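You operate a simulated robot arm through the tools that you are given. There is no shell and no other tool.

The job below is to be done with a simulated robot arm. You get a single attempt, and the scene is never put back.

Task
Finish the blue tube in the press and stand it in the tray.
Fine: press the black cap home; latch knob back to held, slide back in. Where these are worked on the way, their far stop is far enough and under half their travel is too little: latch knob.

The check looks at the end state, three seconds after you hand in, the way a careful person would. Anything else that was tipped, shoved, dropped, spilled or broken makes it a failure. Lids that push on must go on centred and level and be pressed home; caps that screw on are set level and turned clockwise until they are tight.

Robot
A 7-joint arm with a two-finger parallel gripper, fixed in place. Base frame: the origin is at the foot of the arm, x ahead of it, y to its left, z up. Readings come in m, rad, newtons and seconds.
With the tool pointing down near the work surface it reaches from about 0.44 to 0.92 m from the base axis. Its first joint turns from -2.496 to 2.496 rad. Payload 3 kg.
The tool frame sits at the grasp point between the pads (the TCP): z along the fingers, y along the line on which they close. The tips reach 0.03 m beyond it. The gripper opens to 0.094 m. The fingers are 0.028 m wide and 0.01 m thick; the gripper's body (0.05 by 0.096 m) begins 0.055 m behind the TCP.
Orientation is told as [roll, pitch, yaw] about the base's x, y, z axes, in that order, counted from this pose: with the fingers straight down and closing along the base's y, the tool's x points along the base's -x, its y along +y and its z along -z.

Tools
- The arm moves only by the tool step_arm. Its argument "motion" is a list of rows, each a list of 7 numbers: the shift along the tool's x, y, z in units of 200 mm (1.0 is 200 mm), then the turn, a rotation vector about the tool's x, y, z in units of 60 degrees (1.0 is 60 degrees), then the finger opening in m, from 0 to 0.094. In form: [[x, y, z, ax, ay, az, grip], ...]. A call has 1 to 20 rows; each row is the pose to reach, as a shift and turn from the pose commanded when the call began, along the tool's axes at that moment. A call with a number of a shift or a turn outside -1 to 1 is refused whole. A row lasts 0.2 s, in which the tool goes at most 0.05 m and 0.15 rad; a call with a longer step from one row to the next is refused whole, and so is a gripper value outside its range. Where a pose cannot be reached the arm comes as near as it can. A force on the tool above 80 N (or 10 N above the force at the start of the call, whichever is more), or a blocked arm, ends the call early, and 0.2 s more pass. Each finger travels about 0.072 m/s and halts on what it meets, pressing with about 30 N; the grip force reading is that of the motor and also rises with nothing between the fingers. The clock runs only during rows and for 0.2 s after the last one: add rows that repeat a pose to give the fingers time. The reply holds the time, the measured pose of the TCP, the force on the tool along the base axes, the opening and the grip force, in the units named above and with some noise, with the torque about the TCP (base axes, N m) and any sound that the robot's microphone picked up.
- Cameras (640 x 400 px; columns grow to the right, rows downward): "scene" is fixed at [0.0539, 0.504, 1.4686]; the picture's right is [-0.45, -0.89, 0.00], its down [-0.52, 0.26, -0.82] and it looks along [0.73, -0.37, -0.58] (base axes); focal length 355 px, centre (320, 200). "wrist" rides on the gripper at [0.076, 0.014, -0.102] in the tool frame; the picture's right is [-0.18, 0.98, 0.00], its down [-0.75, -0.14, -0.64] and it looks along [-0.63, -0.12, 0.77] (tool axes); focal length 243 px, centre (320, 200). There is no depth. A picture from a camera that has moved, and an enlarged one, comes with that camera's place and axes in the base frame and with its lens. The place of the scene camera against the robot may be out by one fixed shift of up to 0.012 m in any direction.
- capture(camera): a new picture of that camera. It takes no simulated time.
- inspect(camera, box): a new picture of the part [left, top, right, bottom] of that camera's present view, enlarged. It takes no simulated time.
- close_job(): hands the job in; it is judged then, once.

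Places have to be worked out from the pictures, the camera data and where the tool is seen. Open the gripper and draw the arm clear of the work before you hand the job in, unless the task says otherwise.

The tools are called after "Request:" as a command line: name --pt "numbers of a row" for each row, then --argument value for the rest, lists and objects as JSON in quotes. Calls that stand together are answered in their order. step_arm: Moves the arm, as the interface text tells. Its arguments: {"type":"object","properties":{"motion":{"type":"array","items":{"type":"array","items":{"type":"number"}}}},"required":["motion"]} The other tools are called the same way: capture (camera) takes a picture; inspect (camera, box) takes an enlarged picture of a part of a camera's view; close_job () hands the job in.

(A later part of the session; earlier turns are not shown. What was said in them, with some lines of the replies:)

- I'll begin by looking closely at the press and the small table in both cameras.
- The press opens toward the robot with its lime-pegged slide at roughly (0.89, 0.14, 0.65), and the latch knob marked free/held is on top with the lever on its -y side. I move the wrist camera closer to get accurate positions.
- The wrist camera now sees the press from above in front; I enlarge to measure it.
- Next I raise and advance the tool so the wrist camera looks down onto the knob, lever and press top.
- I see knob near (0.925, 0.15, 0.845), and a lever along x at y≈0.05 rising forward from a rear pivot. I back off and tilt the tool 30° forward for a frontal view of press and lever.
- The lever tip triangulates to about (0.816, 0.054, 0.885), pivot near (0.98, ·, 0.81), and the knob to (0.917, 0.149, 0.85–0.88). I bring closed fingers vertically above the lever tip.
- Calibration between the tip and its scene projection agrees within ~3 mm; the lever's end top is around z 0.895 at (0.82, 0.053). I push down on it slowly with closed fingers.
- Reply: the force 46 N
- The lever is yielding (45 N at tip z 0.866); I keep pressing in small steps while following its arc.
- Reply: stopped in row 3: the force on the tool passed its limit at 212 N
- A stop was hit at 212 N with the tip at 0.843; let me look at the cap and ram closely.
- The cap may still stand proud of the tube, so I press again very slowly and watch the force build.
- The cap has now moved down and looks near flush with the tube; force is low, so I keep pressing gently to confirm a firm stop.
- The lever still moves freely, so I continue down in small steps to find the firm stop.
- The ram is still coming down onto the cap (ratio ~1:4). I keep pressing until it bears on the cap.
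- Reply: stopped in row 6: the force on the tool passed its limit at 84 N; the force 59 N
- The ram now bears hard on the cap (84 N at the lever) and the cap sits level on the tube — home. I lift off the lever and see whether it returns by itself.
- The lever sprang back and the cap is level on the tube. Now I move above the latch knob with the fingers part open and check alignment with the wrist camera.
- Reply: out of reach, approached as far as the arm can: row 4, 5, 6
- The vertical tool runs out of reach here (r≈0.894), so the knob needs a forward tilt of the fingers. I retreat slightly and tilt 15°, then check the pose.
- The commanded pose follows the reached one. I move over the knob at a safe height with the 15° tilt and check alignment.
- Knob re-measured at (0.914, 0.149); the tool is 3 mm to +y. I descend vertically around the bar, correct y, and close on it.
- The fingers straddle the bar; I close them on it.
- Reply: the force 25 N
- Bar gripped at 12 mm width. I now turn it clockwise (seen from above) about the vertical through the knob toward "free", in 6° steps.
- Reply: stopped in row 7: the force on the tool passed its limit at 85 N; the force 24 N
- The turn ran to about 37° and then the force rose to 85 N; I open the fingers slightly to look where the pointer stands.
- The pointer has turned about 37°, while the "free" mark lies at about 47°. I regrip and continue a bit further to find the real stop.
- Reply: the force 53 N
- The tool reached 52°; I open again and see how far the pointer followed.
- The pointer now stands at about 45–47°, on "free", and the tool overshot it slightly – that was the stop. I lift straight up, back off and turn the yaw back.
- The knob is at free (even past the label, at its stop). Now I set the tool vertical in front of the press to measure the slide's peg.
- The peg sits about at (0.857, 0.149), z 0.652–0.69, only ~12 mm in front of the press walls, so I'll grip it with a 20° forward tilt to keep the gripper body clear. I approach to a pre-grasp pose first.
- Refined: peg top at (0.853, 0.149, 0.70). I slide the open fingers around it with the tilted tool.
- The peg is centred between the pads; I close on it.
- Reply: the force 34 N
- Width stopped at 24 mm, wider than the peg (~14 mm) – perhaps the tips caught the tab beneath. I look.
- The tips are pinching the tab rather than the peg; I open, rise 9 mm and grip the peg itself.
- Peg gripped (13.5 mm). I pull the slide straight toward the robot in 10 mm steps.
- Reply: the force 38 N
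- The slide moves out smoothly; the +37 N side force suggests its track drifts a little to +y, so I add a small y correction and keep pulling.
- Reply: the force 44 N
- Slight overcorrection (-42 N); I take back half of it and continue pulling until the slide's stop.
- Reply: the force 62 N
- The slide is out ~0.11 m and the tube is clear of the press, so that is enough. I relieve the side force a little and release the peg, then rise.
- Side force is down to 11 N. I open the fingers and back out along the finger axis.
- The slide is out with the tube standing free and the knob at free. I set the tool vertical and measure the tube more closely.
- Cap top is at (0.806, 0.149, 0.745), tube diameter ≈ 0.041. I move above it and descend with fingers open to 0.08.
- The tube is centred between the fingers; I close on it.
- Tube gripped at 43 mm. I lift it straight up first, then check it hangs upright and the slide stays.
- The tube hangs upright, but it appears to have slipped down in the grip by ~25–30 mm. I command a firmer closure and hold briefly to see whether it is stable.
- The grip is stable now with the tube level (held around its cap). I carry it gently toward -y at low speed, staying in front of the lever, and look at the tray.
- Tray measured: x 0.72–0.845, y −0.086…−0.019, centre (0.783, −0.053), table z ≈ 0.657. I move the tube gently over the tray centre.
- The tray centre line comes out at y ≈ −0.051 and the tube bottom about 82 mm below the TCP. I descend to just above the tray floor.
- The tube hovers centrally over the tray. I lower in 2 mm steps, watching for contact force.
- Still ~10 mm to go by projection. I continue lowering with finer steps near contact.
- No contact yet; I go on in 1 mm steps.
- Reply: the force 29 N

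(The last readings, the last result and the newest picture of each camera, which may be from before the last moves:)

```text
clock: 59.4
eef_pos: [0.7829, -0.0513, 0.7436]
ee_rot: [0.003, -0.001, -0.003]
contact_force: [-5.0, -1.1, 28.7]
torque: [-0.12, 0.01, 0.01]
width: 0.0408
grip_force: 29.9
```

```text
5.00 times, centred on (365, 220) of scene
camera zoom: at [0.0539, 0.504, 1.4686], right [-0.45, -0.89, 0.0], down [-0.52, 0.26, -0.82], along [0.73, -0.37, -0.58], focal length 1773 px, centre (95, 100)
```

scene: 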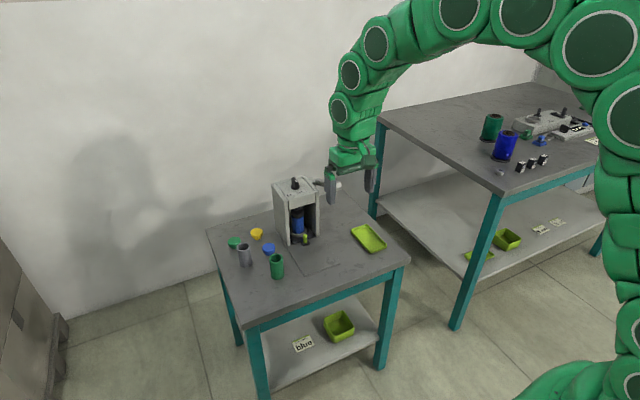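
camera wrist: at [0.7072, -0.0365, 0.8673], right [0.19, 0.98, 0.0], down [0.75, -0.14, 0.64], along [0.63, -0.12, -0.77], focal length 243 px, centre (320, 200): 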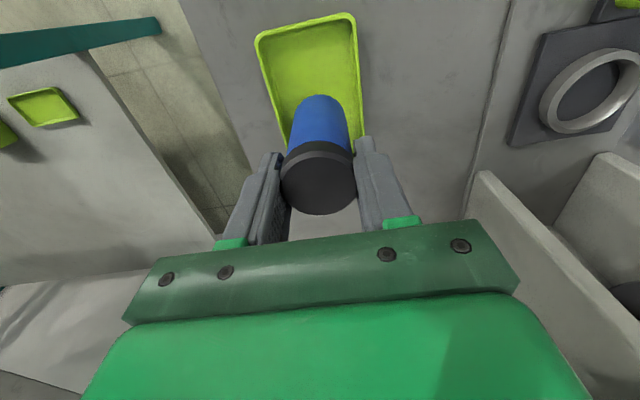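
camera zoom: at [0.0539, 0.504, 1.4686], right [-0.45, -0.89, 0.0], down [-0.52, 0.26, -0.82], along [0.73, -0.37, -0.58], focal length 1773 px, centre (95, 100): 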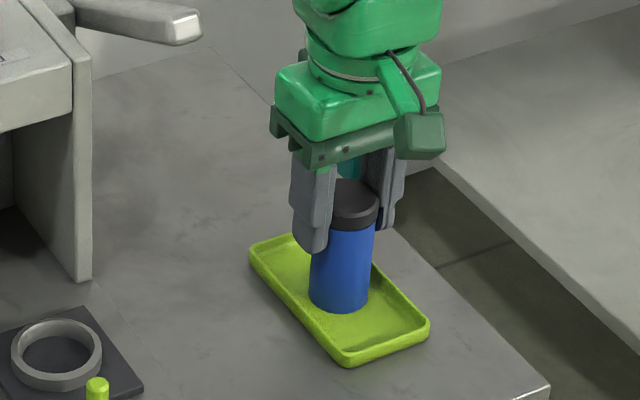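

Contact made (29 N upward): the tube stands on the tray floor. I ease off a millimetre, open the fingers and rise straight up.

Request:
step_arm --pt "0 0 -0.005 0 0 0 0.0" --pt "0 0 -0.005 0 0 0 0.042" --pt "0 0 -0.005 0 0 0 0.052" --pt "0 0 -0.005 0 0 0 0.065" --pt "0 0 -0.005 0 0 0 0.07" --pt "0 0 -0.005 0 0 0 0.07"

Request:
inspect --camera "scene" --box '[325, 180, 405, 260]'

Request:
capture --camera "wrist"

```text
clock: 60.8
eef_pos: [0.7825, -0.0514, 0.7436]
ee_rot: [0.001, 0.002, -0.003]
contact_force: [-0.5, -0.8, 1.3]
torque: [0.03, 0.0, 0.0]
width: 0.0702
grip_force: 0.1
```

```text
5.00 times, centred on (365, 220) of scene
camera zoom: at [0.0539, 0.504, 1.4686], right [-0.45, -0.89, 0.0], down [-0.52, 0.26, -0.82], along [0.73, -0.37, -0.58], focal length 1773 px, centre (95, 100)
```

zoom: 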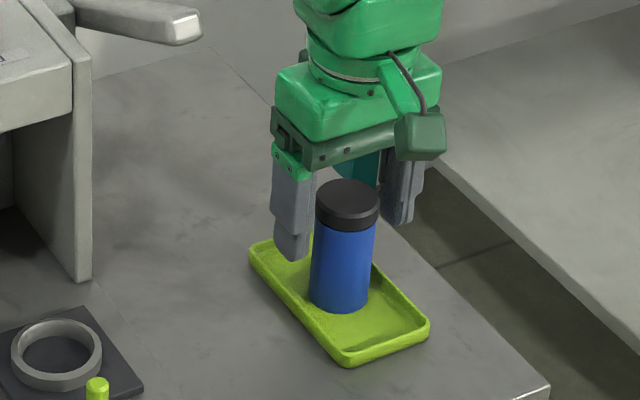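

```text
taken
camera wrist: at [0.7064, -0.0376, 0.8447], right [0.19, 0.98, 0.0], down [0.75, -0.14, 0.64], along [0.63, -0.12, -0.77], focal length 243 px, centre (320, 200)
```

wrist: 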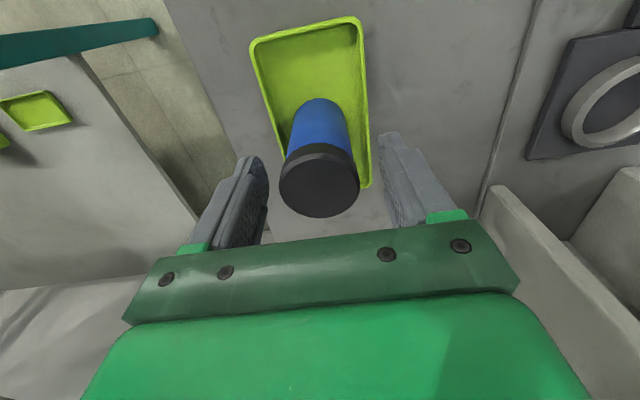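

The tube stands upright. I rise straight up clear of it.

Request:
step_arm --pt "0 0 -0.05 0 0 0 0.07" --pt "0 0 -0.15 0 0 0 0.07" --pt "0 0 -0.3 0 0 0 0.07" --pt "0 0 -0.5 0 0 0 0.07" --pt "0 0 -0.65 0 0 0 0.07" --pt "0.2 0.05 -0.65 0 0 0 0.07" --pt "0.4 0.15 -0.65 0 0 0 0.06" --pt "0.4 0.15 -0.65 0 0 0 0.06"

Request:
inspect --camera "scene" --box '[335, 190, 395, 250]'

Request:
capture --camera "wrist"

```text
clock: 62.6
eef_pos: [0.7045, -0.0206, 0.876]
ee_rot: [0.003, 0.003, -0.001]
contact_force: [0.9, -0.6, 0.4]
torque: [-0.04, -0.02, -0.02]
width: 0.0597
grip_force: 0.1
```

```text
6.67 times, centred on (365, 220) of scene
camera zoom: at [0.0539, 0.504, 1.4686], right [-0.45, -0.89, 0.0], down [-0.52, 0.26, -0.82], along [0.73, -0.37, -0.58], focal length 2364 px, centre (20, 67)
```

zoom: 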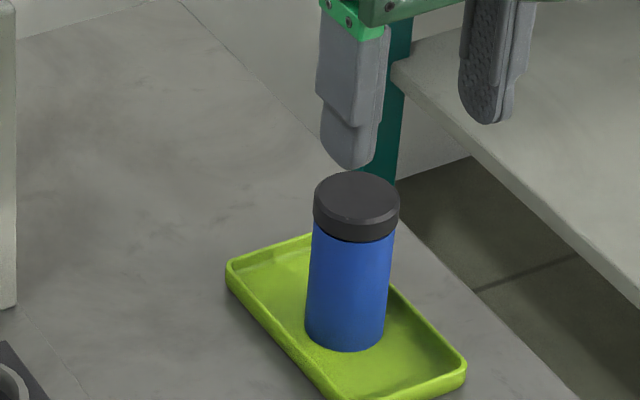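

```text
taken
camera wrist: at [0.6276, -0.0064, 0.977], right [0.19, 0.98, 0.0], down [0.75, -0.14, 0.64], along [0.63, -0.12, -0.77], focal length 243 px, centre (320, 200)
```

wrist: 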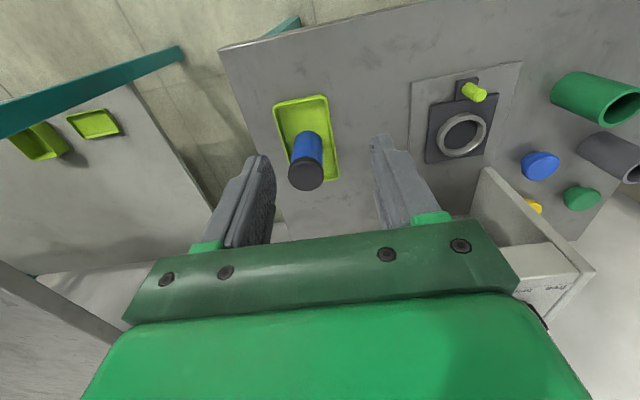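

Let me take a closer look at the seam between cap and tube, and at the slide.

Request:
inspect --camera "scene" --box '[358, 208, 378, 232]'

Request:
inspect --camera "wrist" --box '[270, 90, 350, 200]'

Request:
inspect --camera "wrist" --box '[390, 50, 550, 190]'

```text
16.00 times, centred on (368, 220) of scene
camera zoom: at [0.0539, 0.504, 1.4686], right [-0.45, -0.89, 0.0], down [-0.52, 0.26, -0.82], along [0.73, -0.37, -0.58], focal length 5674 px, centre (-448, -120)
```

zoom: 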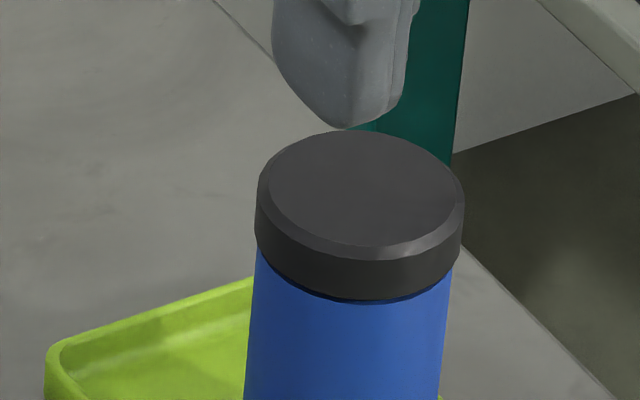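

```text
3.64 times, centred on (310, 145) of wrist
camera zoom: at [0.6276, -0.0064, 0.977], right [0.19, 0.98, 0.0], down [0.75, -0.14, 0.64], along [0.63, -0.12, -0.77], focal length 882 px, centre (356, 400)
```

zoom: 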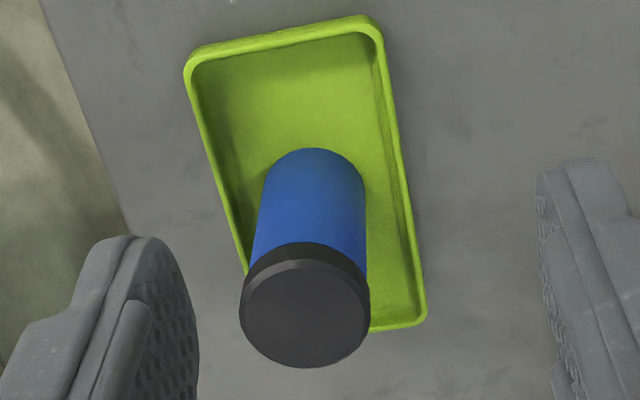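

```text
2.86 times, centred on (470, 120) of wrist
camera zoom: at [0.6276, -0.0064, 0.977], right [0.19, 0.98, 0.0], down [0.75, -0.14, 0.64], along [0.63, -0.12, -0.77], focal length 693 px, centre (-109, 429)
```

zoom: 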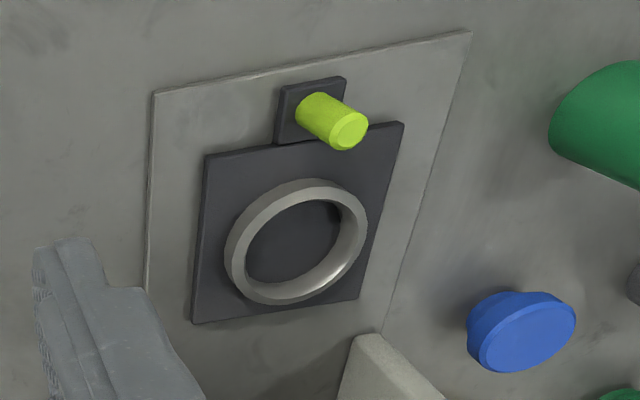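

Cap is seated flush and level, tube centred in the tray. Next I bring closed fingers in front of the slide's peg (at ≈ (0.745, 0.148)) to push the slide back in.

Request:
step_arm --pt "0.02 0.14 0 0 0 0 0.03" --pt "0.03 0.3 0.05 0 0 0 0.0" --pt "0.04 0.45 0.1 0 0 0 0.0" --pt "0.04 0.6 0.15 0 0 0 0.0" --pt "0.04 0.75 0.2 0 0 0 0.0" --pt "0.04 0.845 0.3 0 0 0 0.0" --pt "0.04 0.845 0.45 0 0 0 0.0" --pt "0.04 0.845 0.6 0 0 0 0.0" --pt "0.04 0.845 0.7 0 0 0 0.0" --pt "0.04 0.845 0.7 0 0 0 0.0"

Request:
capture --camera "wrist"

Request:
inspect --camera "scene" --box '[265, 190, 365, 290]'

```text
clock: 64.8
eef_pos: [0.6934, 0.1493, 0.7338]
ee_rot: [0.001, -0.001, -0.003]
contact_force: [-1.2, 0.3, 0.1]
torque: [-0.04, 0.01, -0.01]
width: 0.0
grip_force: 29.8
```

```text
taken
camera wrist: at [0.618, 0.1632, 0.8352], right [0.19, 0.98, 0.0], down [0.75, -0.14, 0.64], along [0.63, -0.12, -0.77], focal length 243 px, centre (320, 200)
```

wrist: 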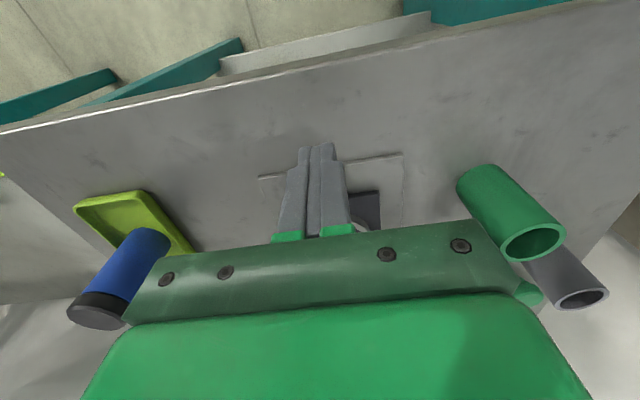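

```text
4.00 times, centred on (315, 240) of scene
camera zoom: at [0.0539, 0.504, 1.4686], right [-0.45, -0.89, 0.0], down [-0.52, 0.26, -0.82], along [0.73, -0.37, -0.58], focal length 1418 px, centre (340, 40)
```

zoom: 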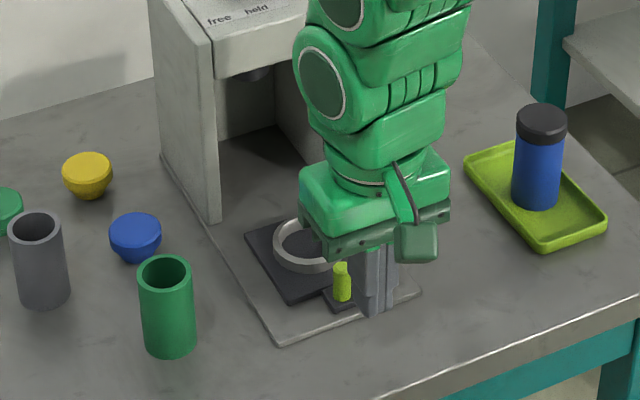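

Fingers stand in front of the peg. I lower to peg level and push the slide in slowly along +x.

Request:
step_arm --pt "0 0 0.05 0 0 0 0.0" --pt "0 0 0.09 0 0 0 0.0" --pt "-0.05 0 0.09 0 0 0 0.0" --pt "-0.1 0 0.09 0 0 0 0.0" --pt "-0.14 0 0.09 0 0 0 0.0" --pt "-0.18 0 0.09 0 0 0 0.0" --pt "-0.23 0 0.09 0 0 0 0.0" --pt "-0.28 0 0.09 0 0 0 0.0" --pt "-0.33 0 0.09 0 0 0 0.0"

Request:
inspect --camera "scene" --box '[265, 190, 365, 290]'

Request:
capture --camera "wrist"

```text
clock: 66.8
eef_pos: [0.7621, 0.1487, 0.7162]
ee_rot: [0.003, -0.001, -0.003]
contact_force: [-0.3, -0.4, 0.4]
torque: [-0.04, 0.01, -0.04]
width: 0.0
grip_force: 30.2
```

```text
4.00 times, centred on (315, 240) of scene
camera zoom: at [0.0539, 0.504, 1.4686], right [-0.45, -0.89, 0.0], down [-0.52, 0.26, -0.82], along [0.73, -0.37, -0.58], focal length 1418 px, centre (340, 40)
```

zoom: 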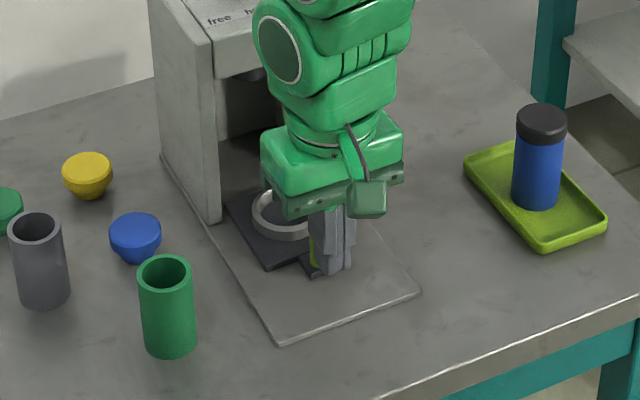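

```text
taken
camera wrist: at [0.6854, 0.1623, 0.8174], right [0.19, 0.98, 0.0], down [0.75, -0.14, 0.64], along [0.63, -0.12, -0.77], focal length 243 px, centre (320, 200)
```

wrist: 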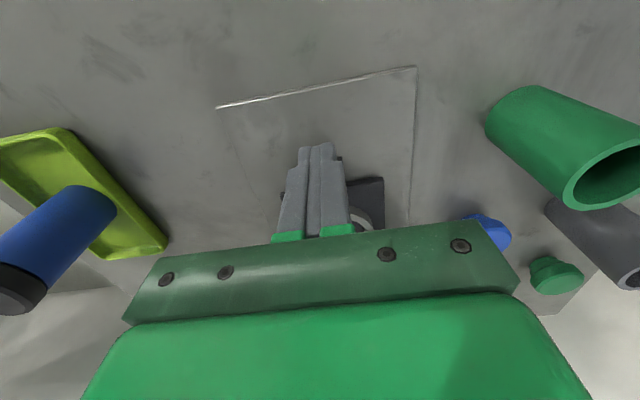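

The slide glides in easily. Before nearing the press face I tilt the tool 20° so the hand stays clear, then continue the push with the fingertips leading.

Request:
step_arm --pt "0.1 0 -0.01 0 0 0 0.0" --pt "0.1 0 -0.01 0 -0.12 0 0.0" --pt "0.1 0 0.0 0 -0.24 0 0.0" --pt "0.1 0 0.005 0 -0.333 0 0.0" --pt "0.1 0 0.005 0 -0.333 0 0.0"

```text
clock: 68.0
eef_pos: [0.7411, 0.1484, 0.7149]
ee_rot: [0.002, -0.349, -0.004]
contact_force: [-0.6, 0.5, -0.6]
torque: [0.0, -0.02, -0.01]
width: 0.0
grip_force: 30.6
```

Tilted pose reached; I push along +x.

Request:
step_arm --pt "-0.047 0 0.0171 0 0 0 0.0" --pt "-0.094 0 0.0342 0 0 0 0.0" --pt "-0.141 0 0.0513 0 0 0 0.0" --pt "-0.188 0 0.0684 0 0 0 0.0" --pt "-0.235 0 0.0855 0 0 0 0.0" --pt "-0.282 0 0.1026 0 0 0 0.0" --pt "-0.329 0 0.1197 0 0 0 0.0"

Request:
inspect --camera "scene" --box '[265, 190, 345, 260]'

Request:
capture --camera "wrist"

```text
clock: 69.6
eef_pos: [0.8105, 0.1495, 0.714]
ee_rot: [0.001, -0.347, -0.001]
contact_force: [-0.8, 1.1, -0.5]
torque: [0.03, 0.12, 0.01]
width: 0.0
grip_force: 30.4
```

```text
5.71 times, centred on (305, 225) of scene
camera zoom: at [0.0539, 0.504, 1.4686], right [-0.45, -0.89, 0.0], down [-0.52, 0.26, -0.82], along [0.73, -0.37, -0.58], focal length 2026 px, centre (406, 57)
```

zoom: 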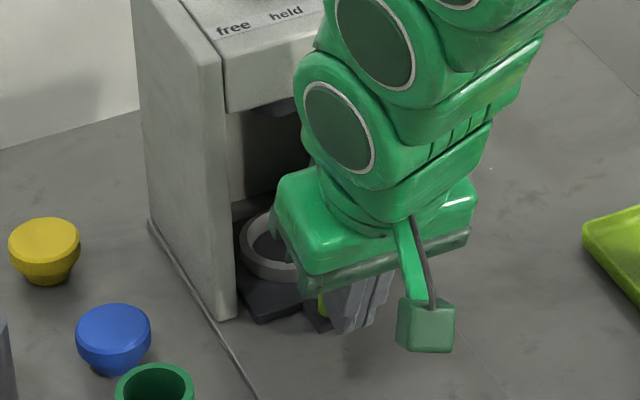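

```text
taken
camera wrist: at [0.7041, 0.1634, 0.7829], right [0.17, 0.98, 0.06], down [0.49, -0.14, 0.86], along [0.85, -0.12, -0.51], focal length 243 px, centre (320, 200)
```

wrist: 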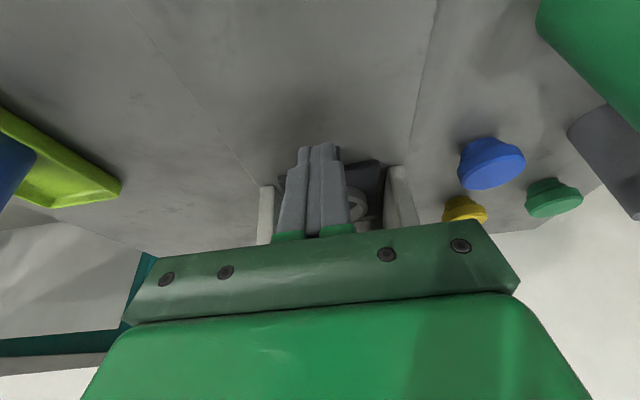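

Nearly in; I push the last ~12–15 mm in small steps until it meets its stop.

Request:
step_arm --pt "-0.0235 0 0.0086 0 0 0 0.0" --pt "-0.04 0 0.0145 0 0 0 0.0" --pt "-0.0517 0 0.0188 0 0 0 0.0" --pt "-0.0611 0 0.0222 0 0 0 0.0" --pt "-0.0705 0 0.0257 0 0 0 0.0" --pt "-0.08 0 0.029 0 0 0 0.0"

Request:
inspect --camera "scene" --box '[265, 190, 345, 260]'

```text
clock: 71.0
eef_pos: [0.822, 0.1498, 0.7122]
ee_rot: [0.0, -0.334, 0.0]
contact_force: [-9.4, 1.2, -0.8]
torque: [-0.06, 0.21, 0.04]
width: 0.0001
grip_force: 30.0
stopped in row 6: the force on the tool passed its limit at 88 N (the readings are from after the stop); the commanded pose is now the measured one
```

```text
5.71 times, centred on (305, 225) of scene
camera zoom: at [0.0539, 0.504, 1.4686], right [-0.45, -0.89, 0.0], down [-0.52, 0.26, -0.82], along [0.73, -0.37, -0.58], focal length 2026 px, centre (406, 57)
```

zoom: 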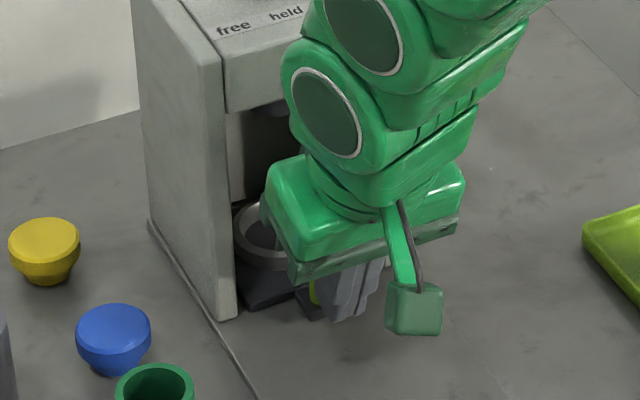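

The slide met its stop exactly at the original peg position (88 N). I back off and rise to look at the knob and slide.

Request:
step_arm --pt "0.05 0 -0.05 0 0 0 0.0" --pt "0.08 0 -0.2 0 0 0 0.0" --pt "0.05 0 -0.4 0 0 0 0.0" --pt "0.0 0 -0.6 0 0 0 0.0" --pt "-0.07 0 -0.8 0 0 0 0.03" --pt "-0.15 0 -1.0 0 0 0 0.04" --pt "-0.15 0 -1.0 0 0 0 0.04"

Request:
capture --camera "wrist"

Request:
inspect --camera "scene" --box '[265, 160, 345, 260]'

```text
clock: 72.6
eef_pos: [0.7866, 0.1494, 0.9125]
ee_rot: [-0.001, -0.338, 0.0]
contact_force: [0.8, 0.0, 0.4]
torque: [0.02, 0.02, -0.01]
width: 0.0401
grip_force: 0.0
```

```text
taken
camera wrist: at [0.6812, 0.1635, 0.9828], right [0.17, 0.98, 0.06], down [0.5, -0.14, 0.86], along [0.85, -0.12, -0.51], focal length 243 px, centre (320, 200)
```

wrist: 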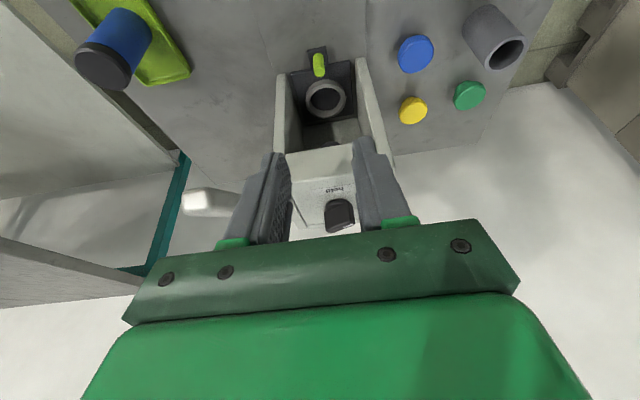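

```text
4.00 times, centred on (305, 210) of scene
camera zoom: at [0.0539, 0.504, 1.4686], right [-0.45, -0.89, 0.0], down [-0.52, 0.26, -0.82], along [0.73, -0.37, -0.58], focal length 1418 px, centre (380, 160)
```

zoom: 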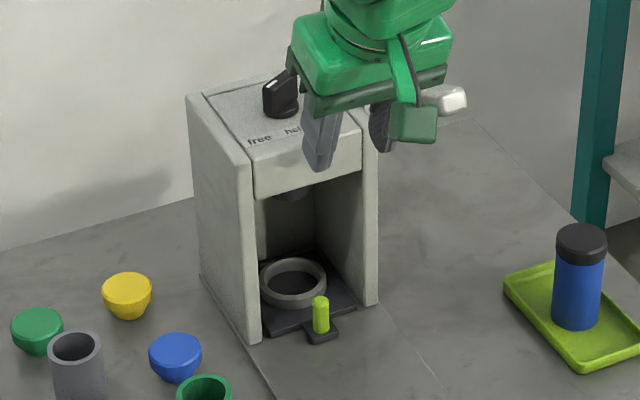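

The slide is fully back in. I rise for a clear view of the knob's present angle.

Request:
step_arm --pt "-0.09 0 -0.1 0 0 0 0.04" --pt "-0.18 0 -0.2 0 0 0 0.04" --pt "-0.27 0 -0.3 0 0 0 0.04" --pt "-0.355 0 -0.405 0 0.07 0 0.04" --pt "-0.355 0 -0.405 0 0.07 0 0.04"

Request:
capture --camera "wrist"

Request:
inspect --camera "wrist" --box '[250, 60, 410, 220]'

Request:
inspect --camera "scene" --box '[275, 165, 325, 205]'

```text
clock: 73.8
eef_pos: [0.8245, 0.1504, 1.0123]
ee_rot: [-0.001, -0.265, -0.001]
contact_force: [0.2, 0.1, -0.6]
torque: [0.02, -0.02, 0.01]
width: 0.04
grip_force: 0.0
```

```text
taken
camera wrist: at [0.7248, 0.1641, 1.0896], right [0.18, 0.98, 0.05], down [0.56, -0.14, 0.82], along [0.81, -0.12, -0.57], focal length 243 px, centre (320, 200)
```

wrist: 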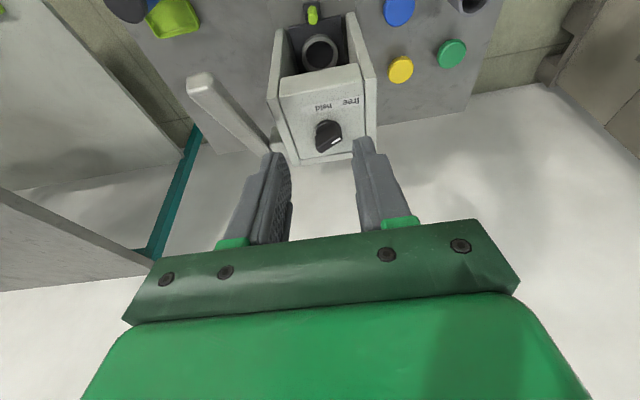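

```text
2.50 times, centred on (330, 140) of wrist
camera zoom: at [0.7248, 0.1641, 1.0896], right [0.18, 0.98, 0.05], down [0.56, -0.14, 0.82], along [0.81, -0.12, -0.57], focal length 606 px, centre (295, 350)
```

zoom: 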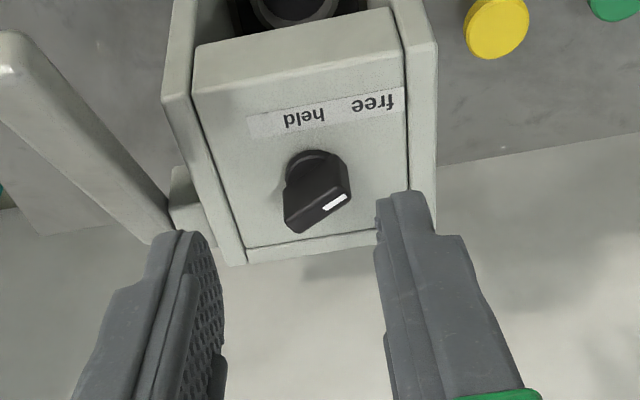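

```text
10.00 times, centred on (300, 185) of scene
camera zoom: at [0.0539, 0.504, 1.4686], right [-0.45, -0.89, 0.0], down [-0.52, 0.26, -0.82], along [0.73, -0.37, -0.58], focal length 3546 px, centre (520, 350)
```

zoom: 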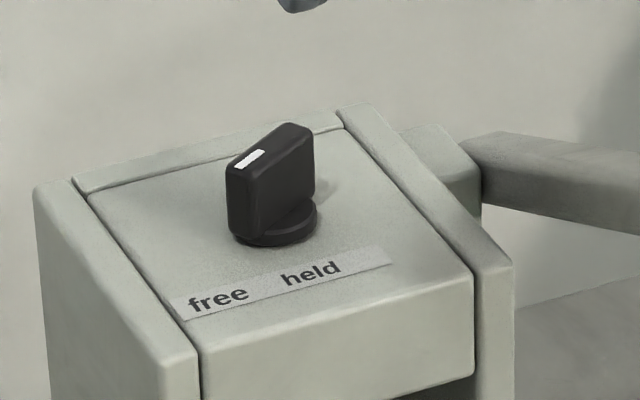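

The bar now points at ~62° (free stop). I move above it with the tool yawed −60° so the fingers straddle the bar, keeping the 15° tilt.

Request:
step_arm --pt "-0.042 0.004 0.052 0.033 0 0.121 0.05" --pt "-0.084 0.008 0.104 0.066 0 0.241 0.05" --pt "-0.126 0.011 0.155 0.098 0 0.362 0.05" --pt "-0.168 0.015 0.207 0.131 0 0.483 0.05" --pt "-0.21 0.019 0.259 0.164 0 0.603 0.05" --pt "-0.252 0.023 0.311 0.197 0 0.724 0.05" --pt "-0.294 0.026 0.362 0.229 0 0.844 0.05" --pt "-0.336 0.03 0.414 0.262 0 0.965 0.05" --pt "-0.336 0.03 0.414 0.262 0 0.965 0.05"

Request:
capture --camera "wrist"

Request:
inspect --camera "scene" --box '[265, 140, 345, 210]'

```text
clock: 75.8
eef_pos: [0.9116, 0.1553, 0.9495]
ee_rot: [-0.002, -0.267, -1.047]
contact_force: [-0.5, -0.2, 0.0]
torque: [-0.01, 0.02, -0.01]
width: 0.0502
grip_force: 0.1
```

```text
taken
camera wrist: at [0.8742, 0.2502, 1.0273], right [0.94, 0.34, 0.05], down [0.16, -0.55, 0.82], along [0.3, -0.76, -0.57], focal length 243 px, centre (320, 200)
```

wrist: 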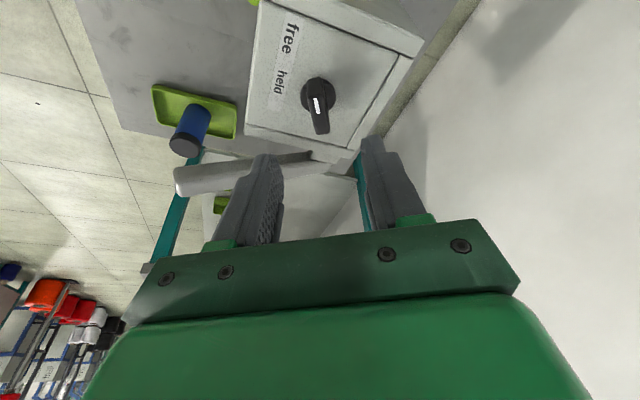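

```text
5.71 times, centred on (305, 175) of scene
camera zoom: at [0.0539, 0.504, 1.4686], right [-0.45, -0.89, 0.0], down [-0.52, 0.26, -0.82], along [0.73, -0.37, -0.58], focal length 2026 px, centre (406, 343)
```

zoom: 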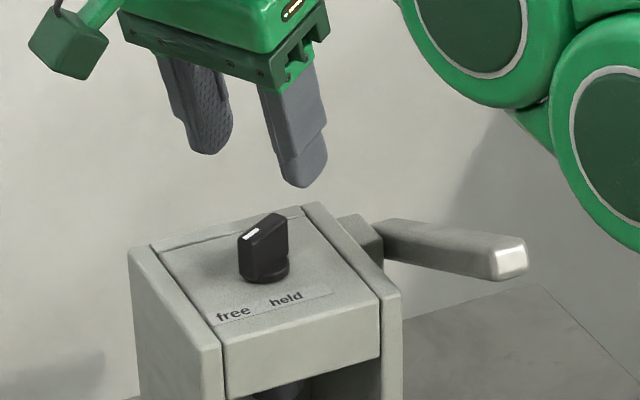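

Fingers straddle the bar with good alignment. I descend vertically and close on it.

Request:
step_arm --pt "0.025 0 0.09 0 0 0 0.05" --pt "0.05 0 0.18 0 0 0 0.05" --pt "0.0726 0.004 0.2653 0 0 0 0.05" --pt "0.0726 0.004 0.2653 0 0 0 0.05" --pt "0.0726 0.004 0.2653 0 0 0 0.02" --pt "0.0726 0.004 0.2653 0 0 0 0.0" --pt "0.0726 0.004 0.2653 0 0 0 0.0" --pt "0.0726 0.004 0.2653 0 0 0 0.0"

Request:
inspect --camera "scene" --box '[265, 140, 345, 210]'

```text
clock: 77.6
eef_pos: [0.9139, 0.1559, 0.894]
ee_rot: [-0.001, -0.266, -1.048]
contact_force: [14.8, 4.5, -1.6]
torque: [0.04, -0.34, 0.14]
width: 0.0117
grip_force: 44.4
```

```text
5.71 times, centred on (305, 175) of scene
camera zoom: at [0.0539, 0.504, 1.4686], right [-0.45, -0.89, 0.0], down [-0.52, 0.26, -0.82], along [0.73, -0.37, -0.58], focal length 2026 px, centre (406, 343)
```

zoom: 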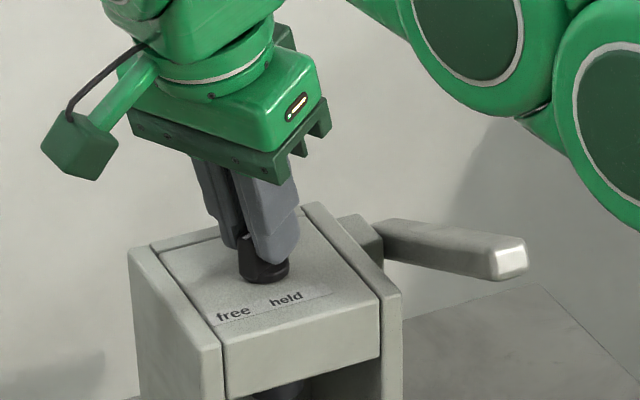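

Bar gripped (11.7 mm). I turn it counter-clockwise by 60° back toward "held".

Request:
step_arm --pt "0 -0.003 0 -0.0262 0 -0.0965 0.0" --pt "-0.0006 -0.006 0 -0.0524 0 -0.193 0.0" --pt "-0.0015 -0.009 0 -0.0786 0 -0.2895 0.0" --pt "-0.0025 -0.012 0.0005 -0.1048 0 -0.386 0.0" --pt "-0.004 -0.015 0.001 -0.131 0 -0.4825 0.0" --pt "-0.005 -0.0175 0.0012 -0.1572 0 -0.579 0.0" --pt "-0.006 -0.02 0.0015 -0.1834 0 -0.6755 0.0" --pt "-0.0068 -0.022 0.0018 -0.2096 0 -0.772 0.0" --pt "-0.0072 -0.024 0.002 -0.2358 0 -0.8685 0.0" --pt "-0.0076 -0.026 0.002 -0.262 0 -0.965 0.0" --pt "-0.0076 -0.026 0.002 -0.262 0 -0.965 0.0"

Request:
inspect --camera "scene" --box '[265, 140, 345, 210]'

```text
clock: 80.0
eef_pos: [0.9095, 0.1508, 0.8953]
ee_rot: [-0.001, -0.267, -0.002]
contact_force: [29.7, -12.7, 2.4]
torque: [-0.15, -0.91, -0.12]
width: 0.0117
grip_force: 45.0
```

```text
5.71 times, centred on (305, 175) of scene
camera zoom: at [0.0539, 0.504, 1.4686], right [-0.45, -0.89, 0.0], down [-0.52, 0.26, -0.82], along [0.73, -0.37, -0.58], focal length 2026 px, centre (406, 343)
```

zoom: 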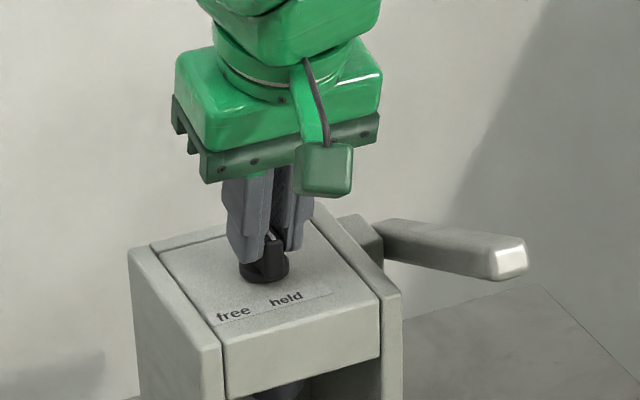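

Tool yaw is back to 0. I nudge ~5° further to make sure the knob is at its held stop, then open.

Request:
step_arm --pt "0 -0.0015 0 -0.011 0 -0.0402 0.0" --pt "0 -0.003 0 -0.022 0 -0.0804 0.0" --pt "0 -0.003 0 -0.022 0 -0.0804 0.0"

Request:
step_arm --pt "0 0 0 0 0 0 0.03" --pt "0 0 0 0 0 0 0.05" --pt "0 0 0 0 0 0 0.05"

Request:
inspect --camera "scene" --box '[265, 140, 345, 210]'

Request:
capture --camera "wrist"

```text
clock: 80.8
eef_pos: [0.9083, 0.1495, 0.8941]
ee_rot: [-0.002, -0.266, 0.084]
contact_force: [3.2, -26.1, 19.0]
torque: [-0.65, 0.28, -1.62]
width: 0.0133
grip_force: 44.7
```

```text
clock: 81.6
eef_pos: [0.9096, 0.1519, 0.894]
ee_rot: [-0.001, -0.266, 0.086]
contact_force: [-0.4, -0.2, 0.3]
torque: [-0.03, 0.02, -0.01]
width: 0.0498
grip_force: 0.1
```

```text
5.71 times, centred on (305, 175) of scene
camera zoom: at [0.0539, 0.504, 1.4686], right [-0.45, -0.89, 0.0], down [-0.52, 0.26, -0.82], along [0.73, -0.37, -0.58], focal length 2026 px, centre (406, 343)
```

zoom: 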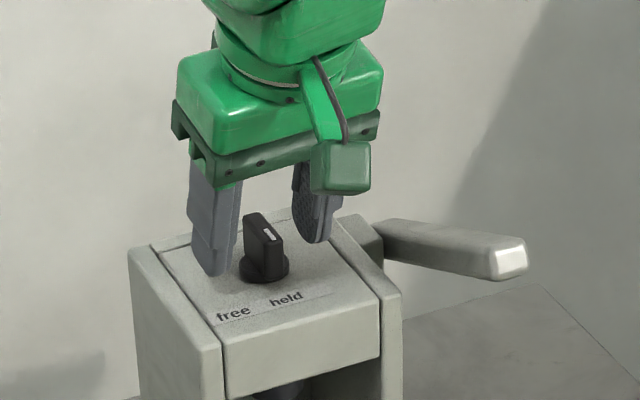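

```text
taken
camera wrist: at [0.8079, 0.1568, 0.9723], right [0.09, 0.99, 0.05], down [0.57, -0.09, 0.82], along [0.82, -0.05, -0.57], focal length 243 px, centre (320, 200)
```

wrist: 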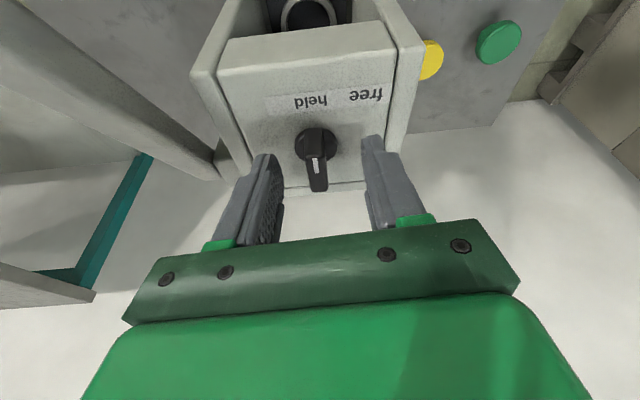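

The knob is against its held stop (torque built up, pointer at "held" as at the start). I lift off vertically and withdraw the arm clear of the work.

Request:
step_arm --pt "-0.044 0 -0.16 0 0 0 0.05" --pt "-0.088 0 -0.32 0 0 0 0.05" --pt "-0.1315 0 -0.4825 0 0 0 0.05" --pt "0.0 0.01 -0.53 0 0 0 0.05" --pt "0.15 0.02 -0.57 0 0.06 0 0.06" --pt "0.35 0.043 -0.61 0 0.12 0 0.07" --pt "0.5 0.043 -0.7 0 0.18 0 0.08" --pt "0.65 0.043 -0.8 0 0.25 0 0.08" --pt "0.8 0.043 -0.9 0 0.25 0 0.08" --pt "0.95 0.043 -0.95 0 0.25 0 0.08" --pt "0.95 0.043 -0.95 0 0.25 0 0.08"

Request:
capture --camera "scene"

Request:
inspect --camera "scene" --box '[200, 160, 420, 298]'

Request:
inspect --camera "scene" --box '[265, 170, 345, 260]'

Request:
capture --camera "wrist"

```text
clock: 84.0
eef_pos: [0.6768, 0.14, 1.0303]
ee_rot: [-0.002, -0.004, 0.085]
contact_force: [0.6, -0.1, -0.1]
torque: [0.03, 0.0, 0.03]
width: 0.08
grip_force: 0.1
```

```text
taken
```

scene: 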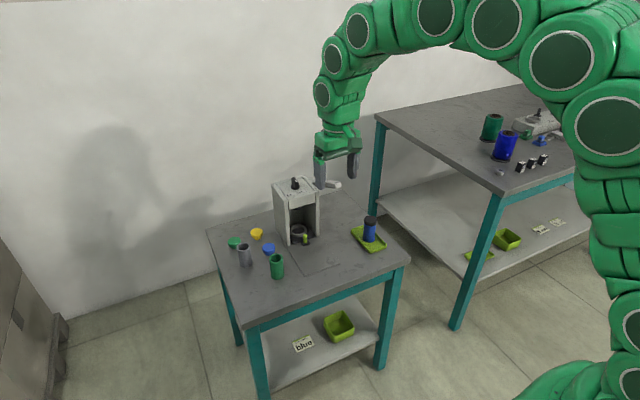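

```text
2.90 times, centred on (310, 229) of scene
camera zoom: at [0.0539, 0.504, 1.4686], right [-0.45, -0.89, 0.0], down [-0.52, 0.26, -0.82], along [0.73, -0.37, -0.58], focal length 1028 px, centre (349, 116)
```

zoom: 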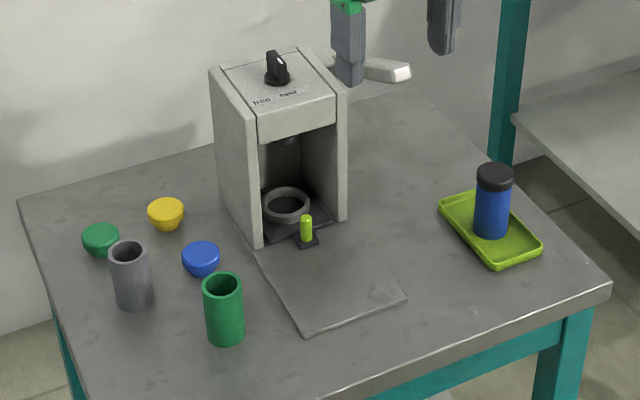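

```text
4.44 times, centred on (305, 215) of scene
camera zoom: at [0.0539, 0.504, 1.4686], right [-0.45, -0.89, 0.0], down [-0.52, 0.26, -0.82], along [0.73, -0.37, -0.58], focal length 1576 px, centre (387, 133)
```

zoom: 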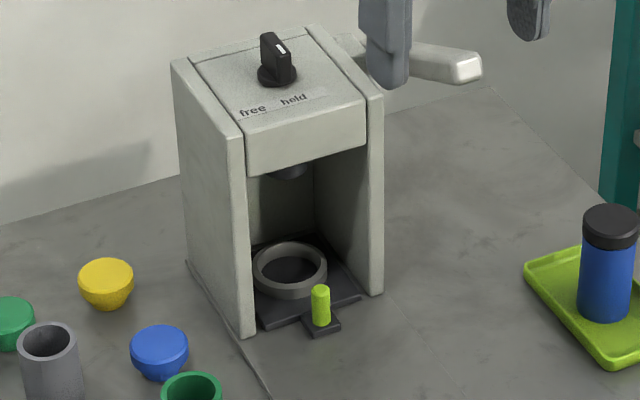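

```text
taken
camera wrist: at [0.6001, 0.1475, 1.1311], right [0.1, 1.0, 0.0], down [0.76, -0.08, 0.64], along [0.64, -0.06, -0.76], focal length 243 px, centre (320, 200)
```

wrist: 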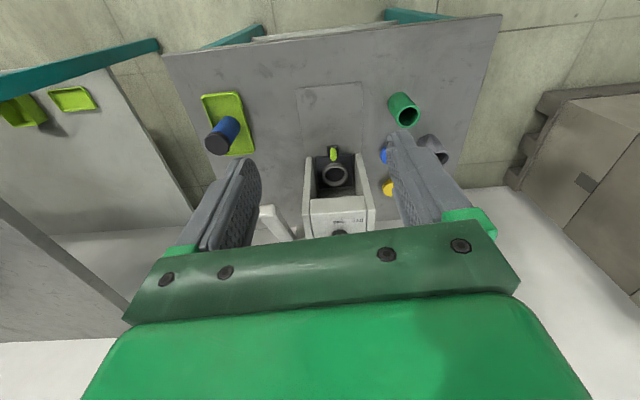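

Everything matches: slide in, knob at held, lever up, tube capped and upright in the tray. One last check of the card on the shelf below.

Request:
inspect --camera "scene" --box '[280, 300, 370, 360]'

Request:
inspect --camera "scene" --box '[345, 205, 395, 260]'

```text
6.67 times, centred on (325, 330) of scene
camera zoom: at [0.0539, 0.504, 1.4686], right [-0.45, -0.89, 0.0], down [-0.52, 0.26, -0.82], along [0.73, -0.37, -0.58], focal length 2364 px, centre (287, -667)
```

zoom: 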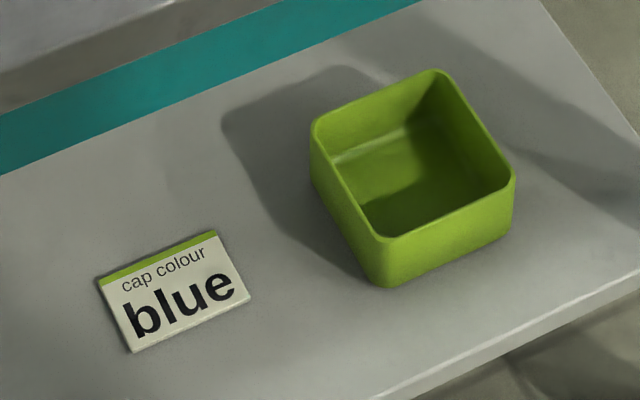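

```text
7.27 times, centred on (370, 232) of scene
camera zoom: at [0.0539, 0.504, 1.4686], right [-0.45, -0.89, 0.0], down [-0.52, 0.26, -0.82], along [0.73, -0.37, -0.58], focal length 2579 px, centre (-44, -36)
```

zoom: 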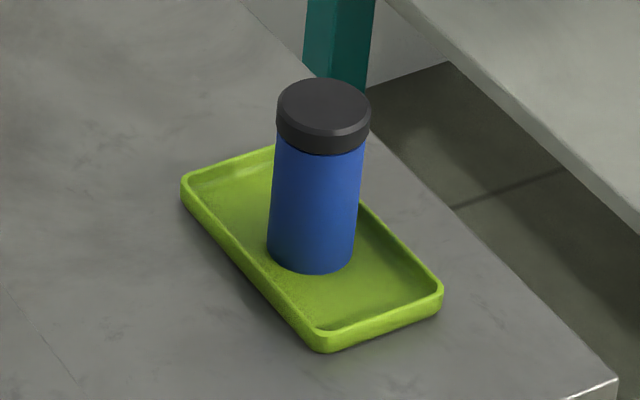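

The card only concerns a cap colour for some other order; the task explicitly names the black cap, which is pressed home. The gripper is open and clear, so I hand in.

Request:
close_job

```text
The job is handed in.
```

The blue tube has its black cap pressed home and is standing upright in the lime tray on the small table. I've handed the job in; the result of the check hasn't come back.

- **Cap:** the press ram came down hard on it (84 N at the lever), and it sits level and flush on the tube. Early in the press the force spiked briefly to 212 N before the cap slid down.
- **Slide:** pushed back in until it met its stop, with its peg where it started.
- **Latch knob:** turned fully to free to let the slide out, then back to held against its stop.
- **Tube:** it slipped about 25–30 mm down in the grip when I lifted it, then held steady. It did not drop or tip, and I set it near the middle of the tray.
- **Arm:** raised and backed away from the table, gripper open. Nothing else on the table looked moved in the last pictures.

A card on the shelf below reads "cap colour blue". I took it as belonging to another job, because your instructions named the black cap.
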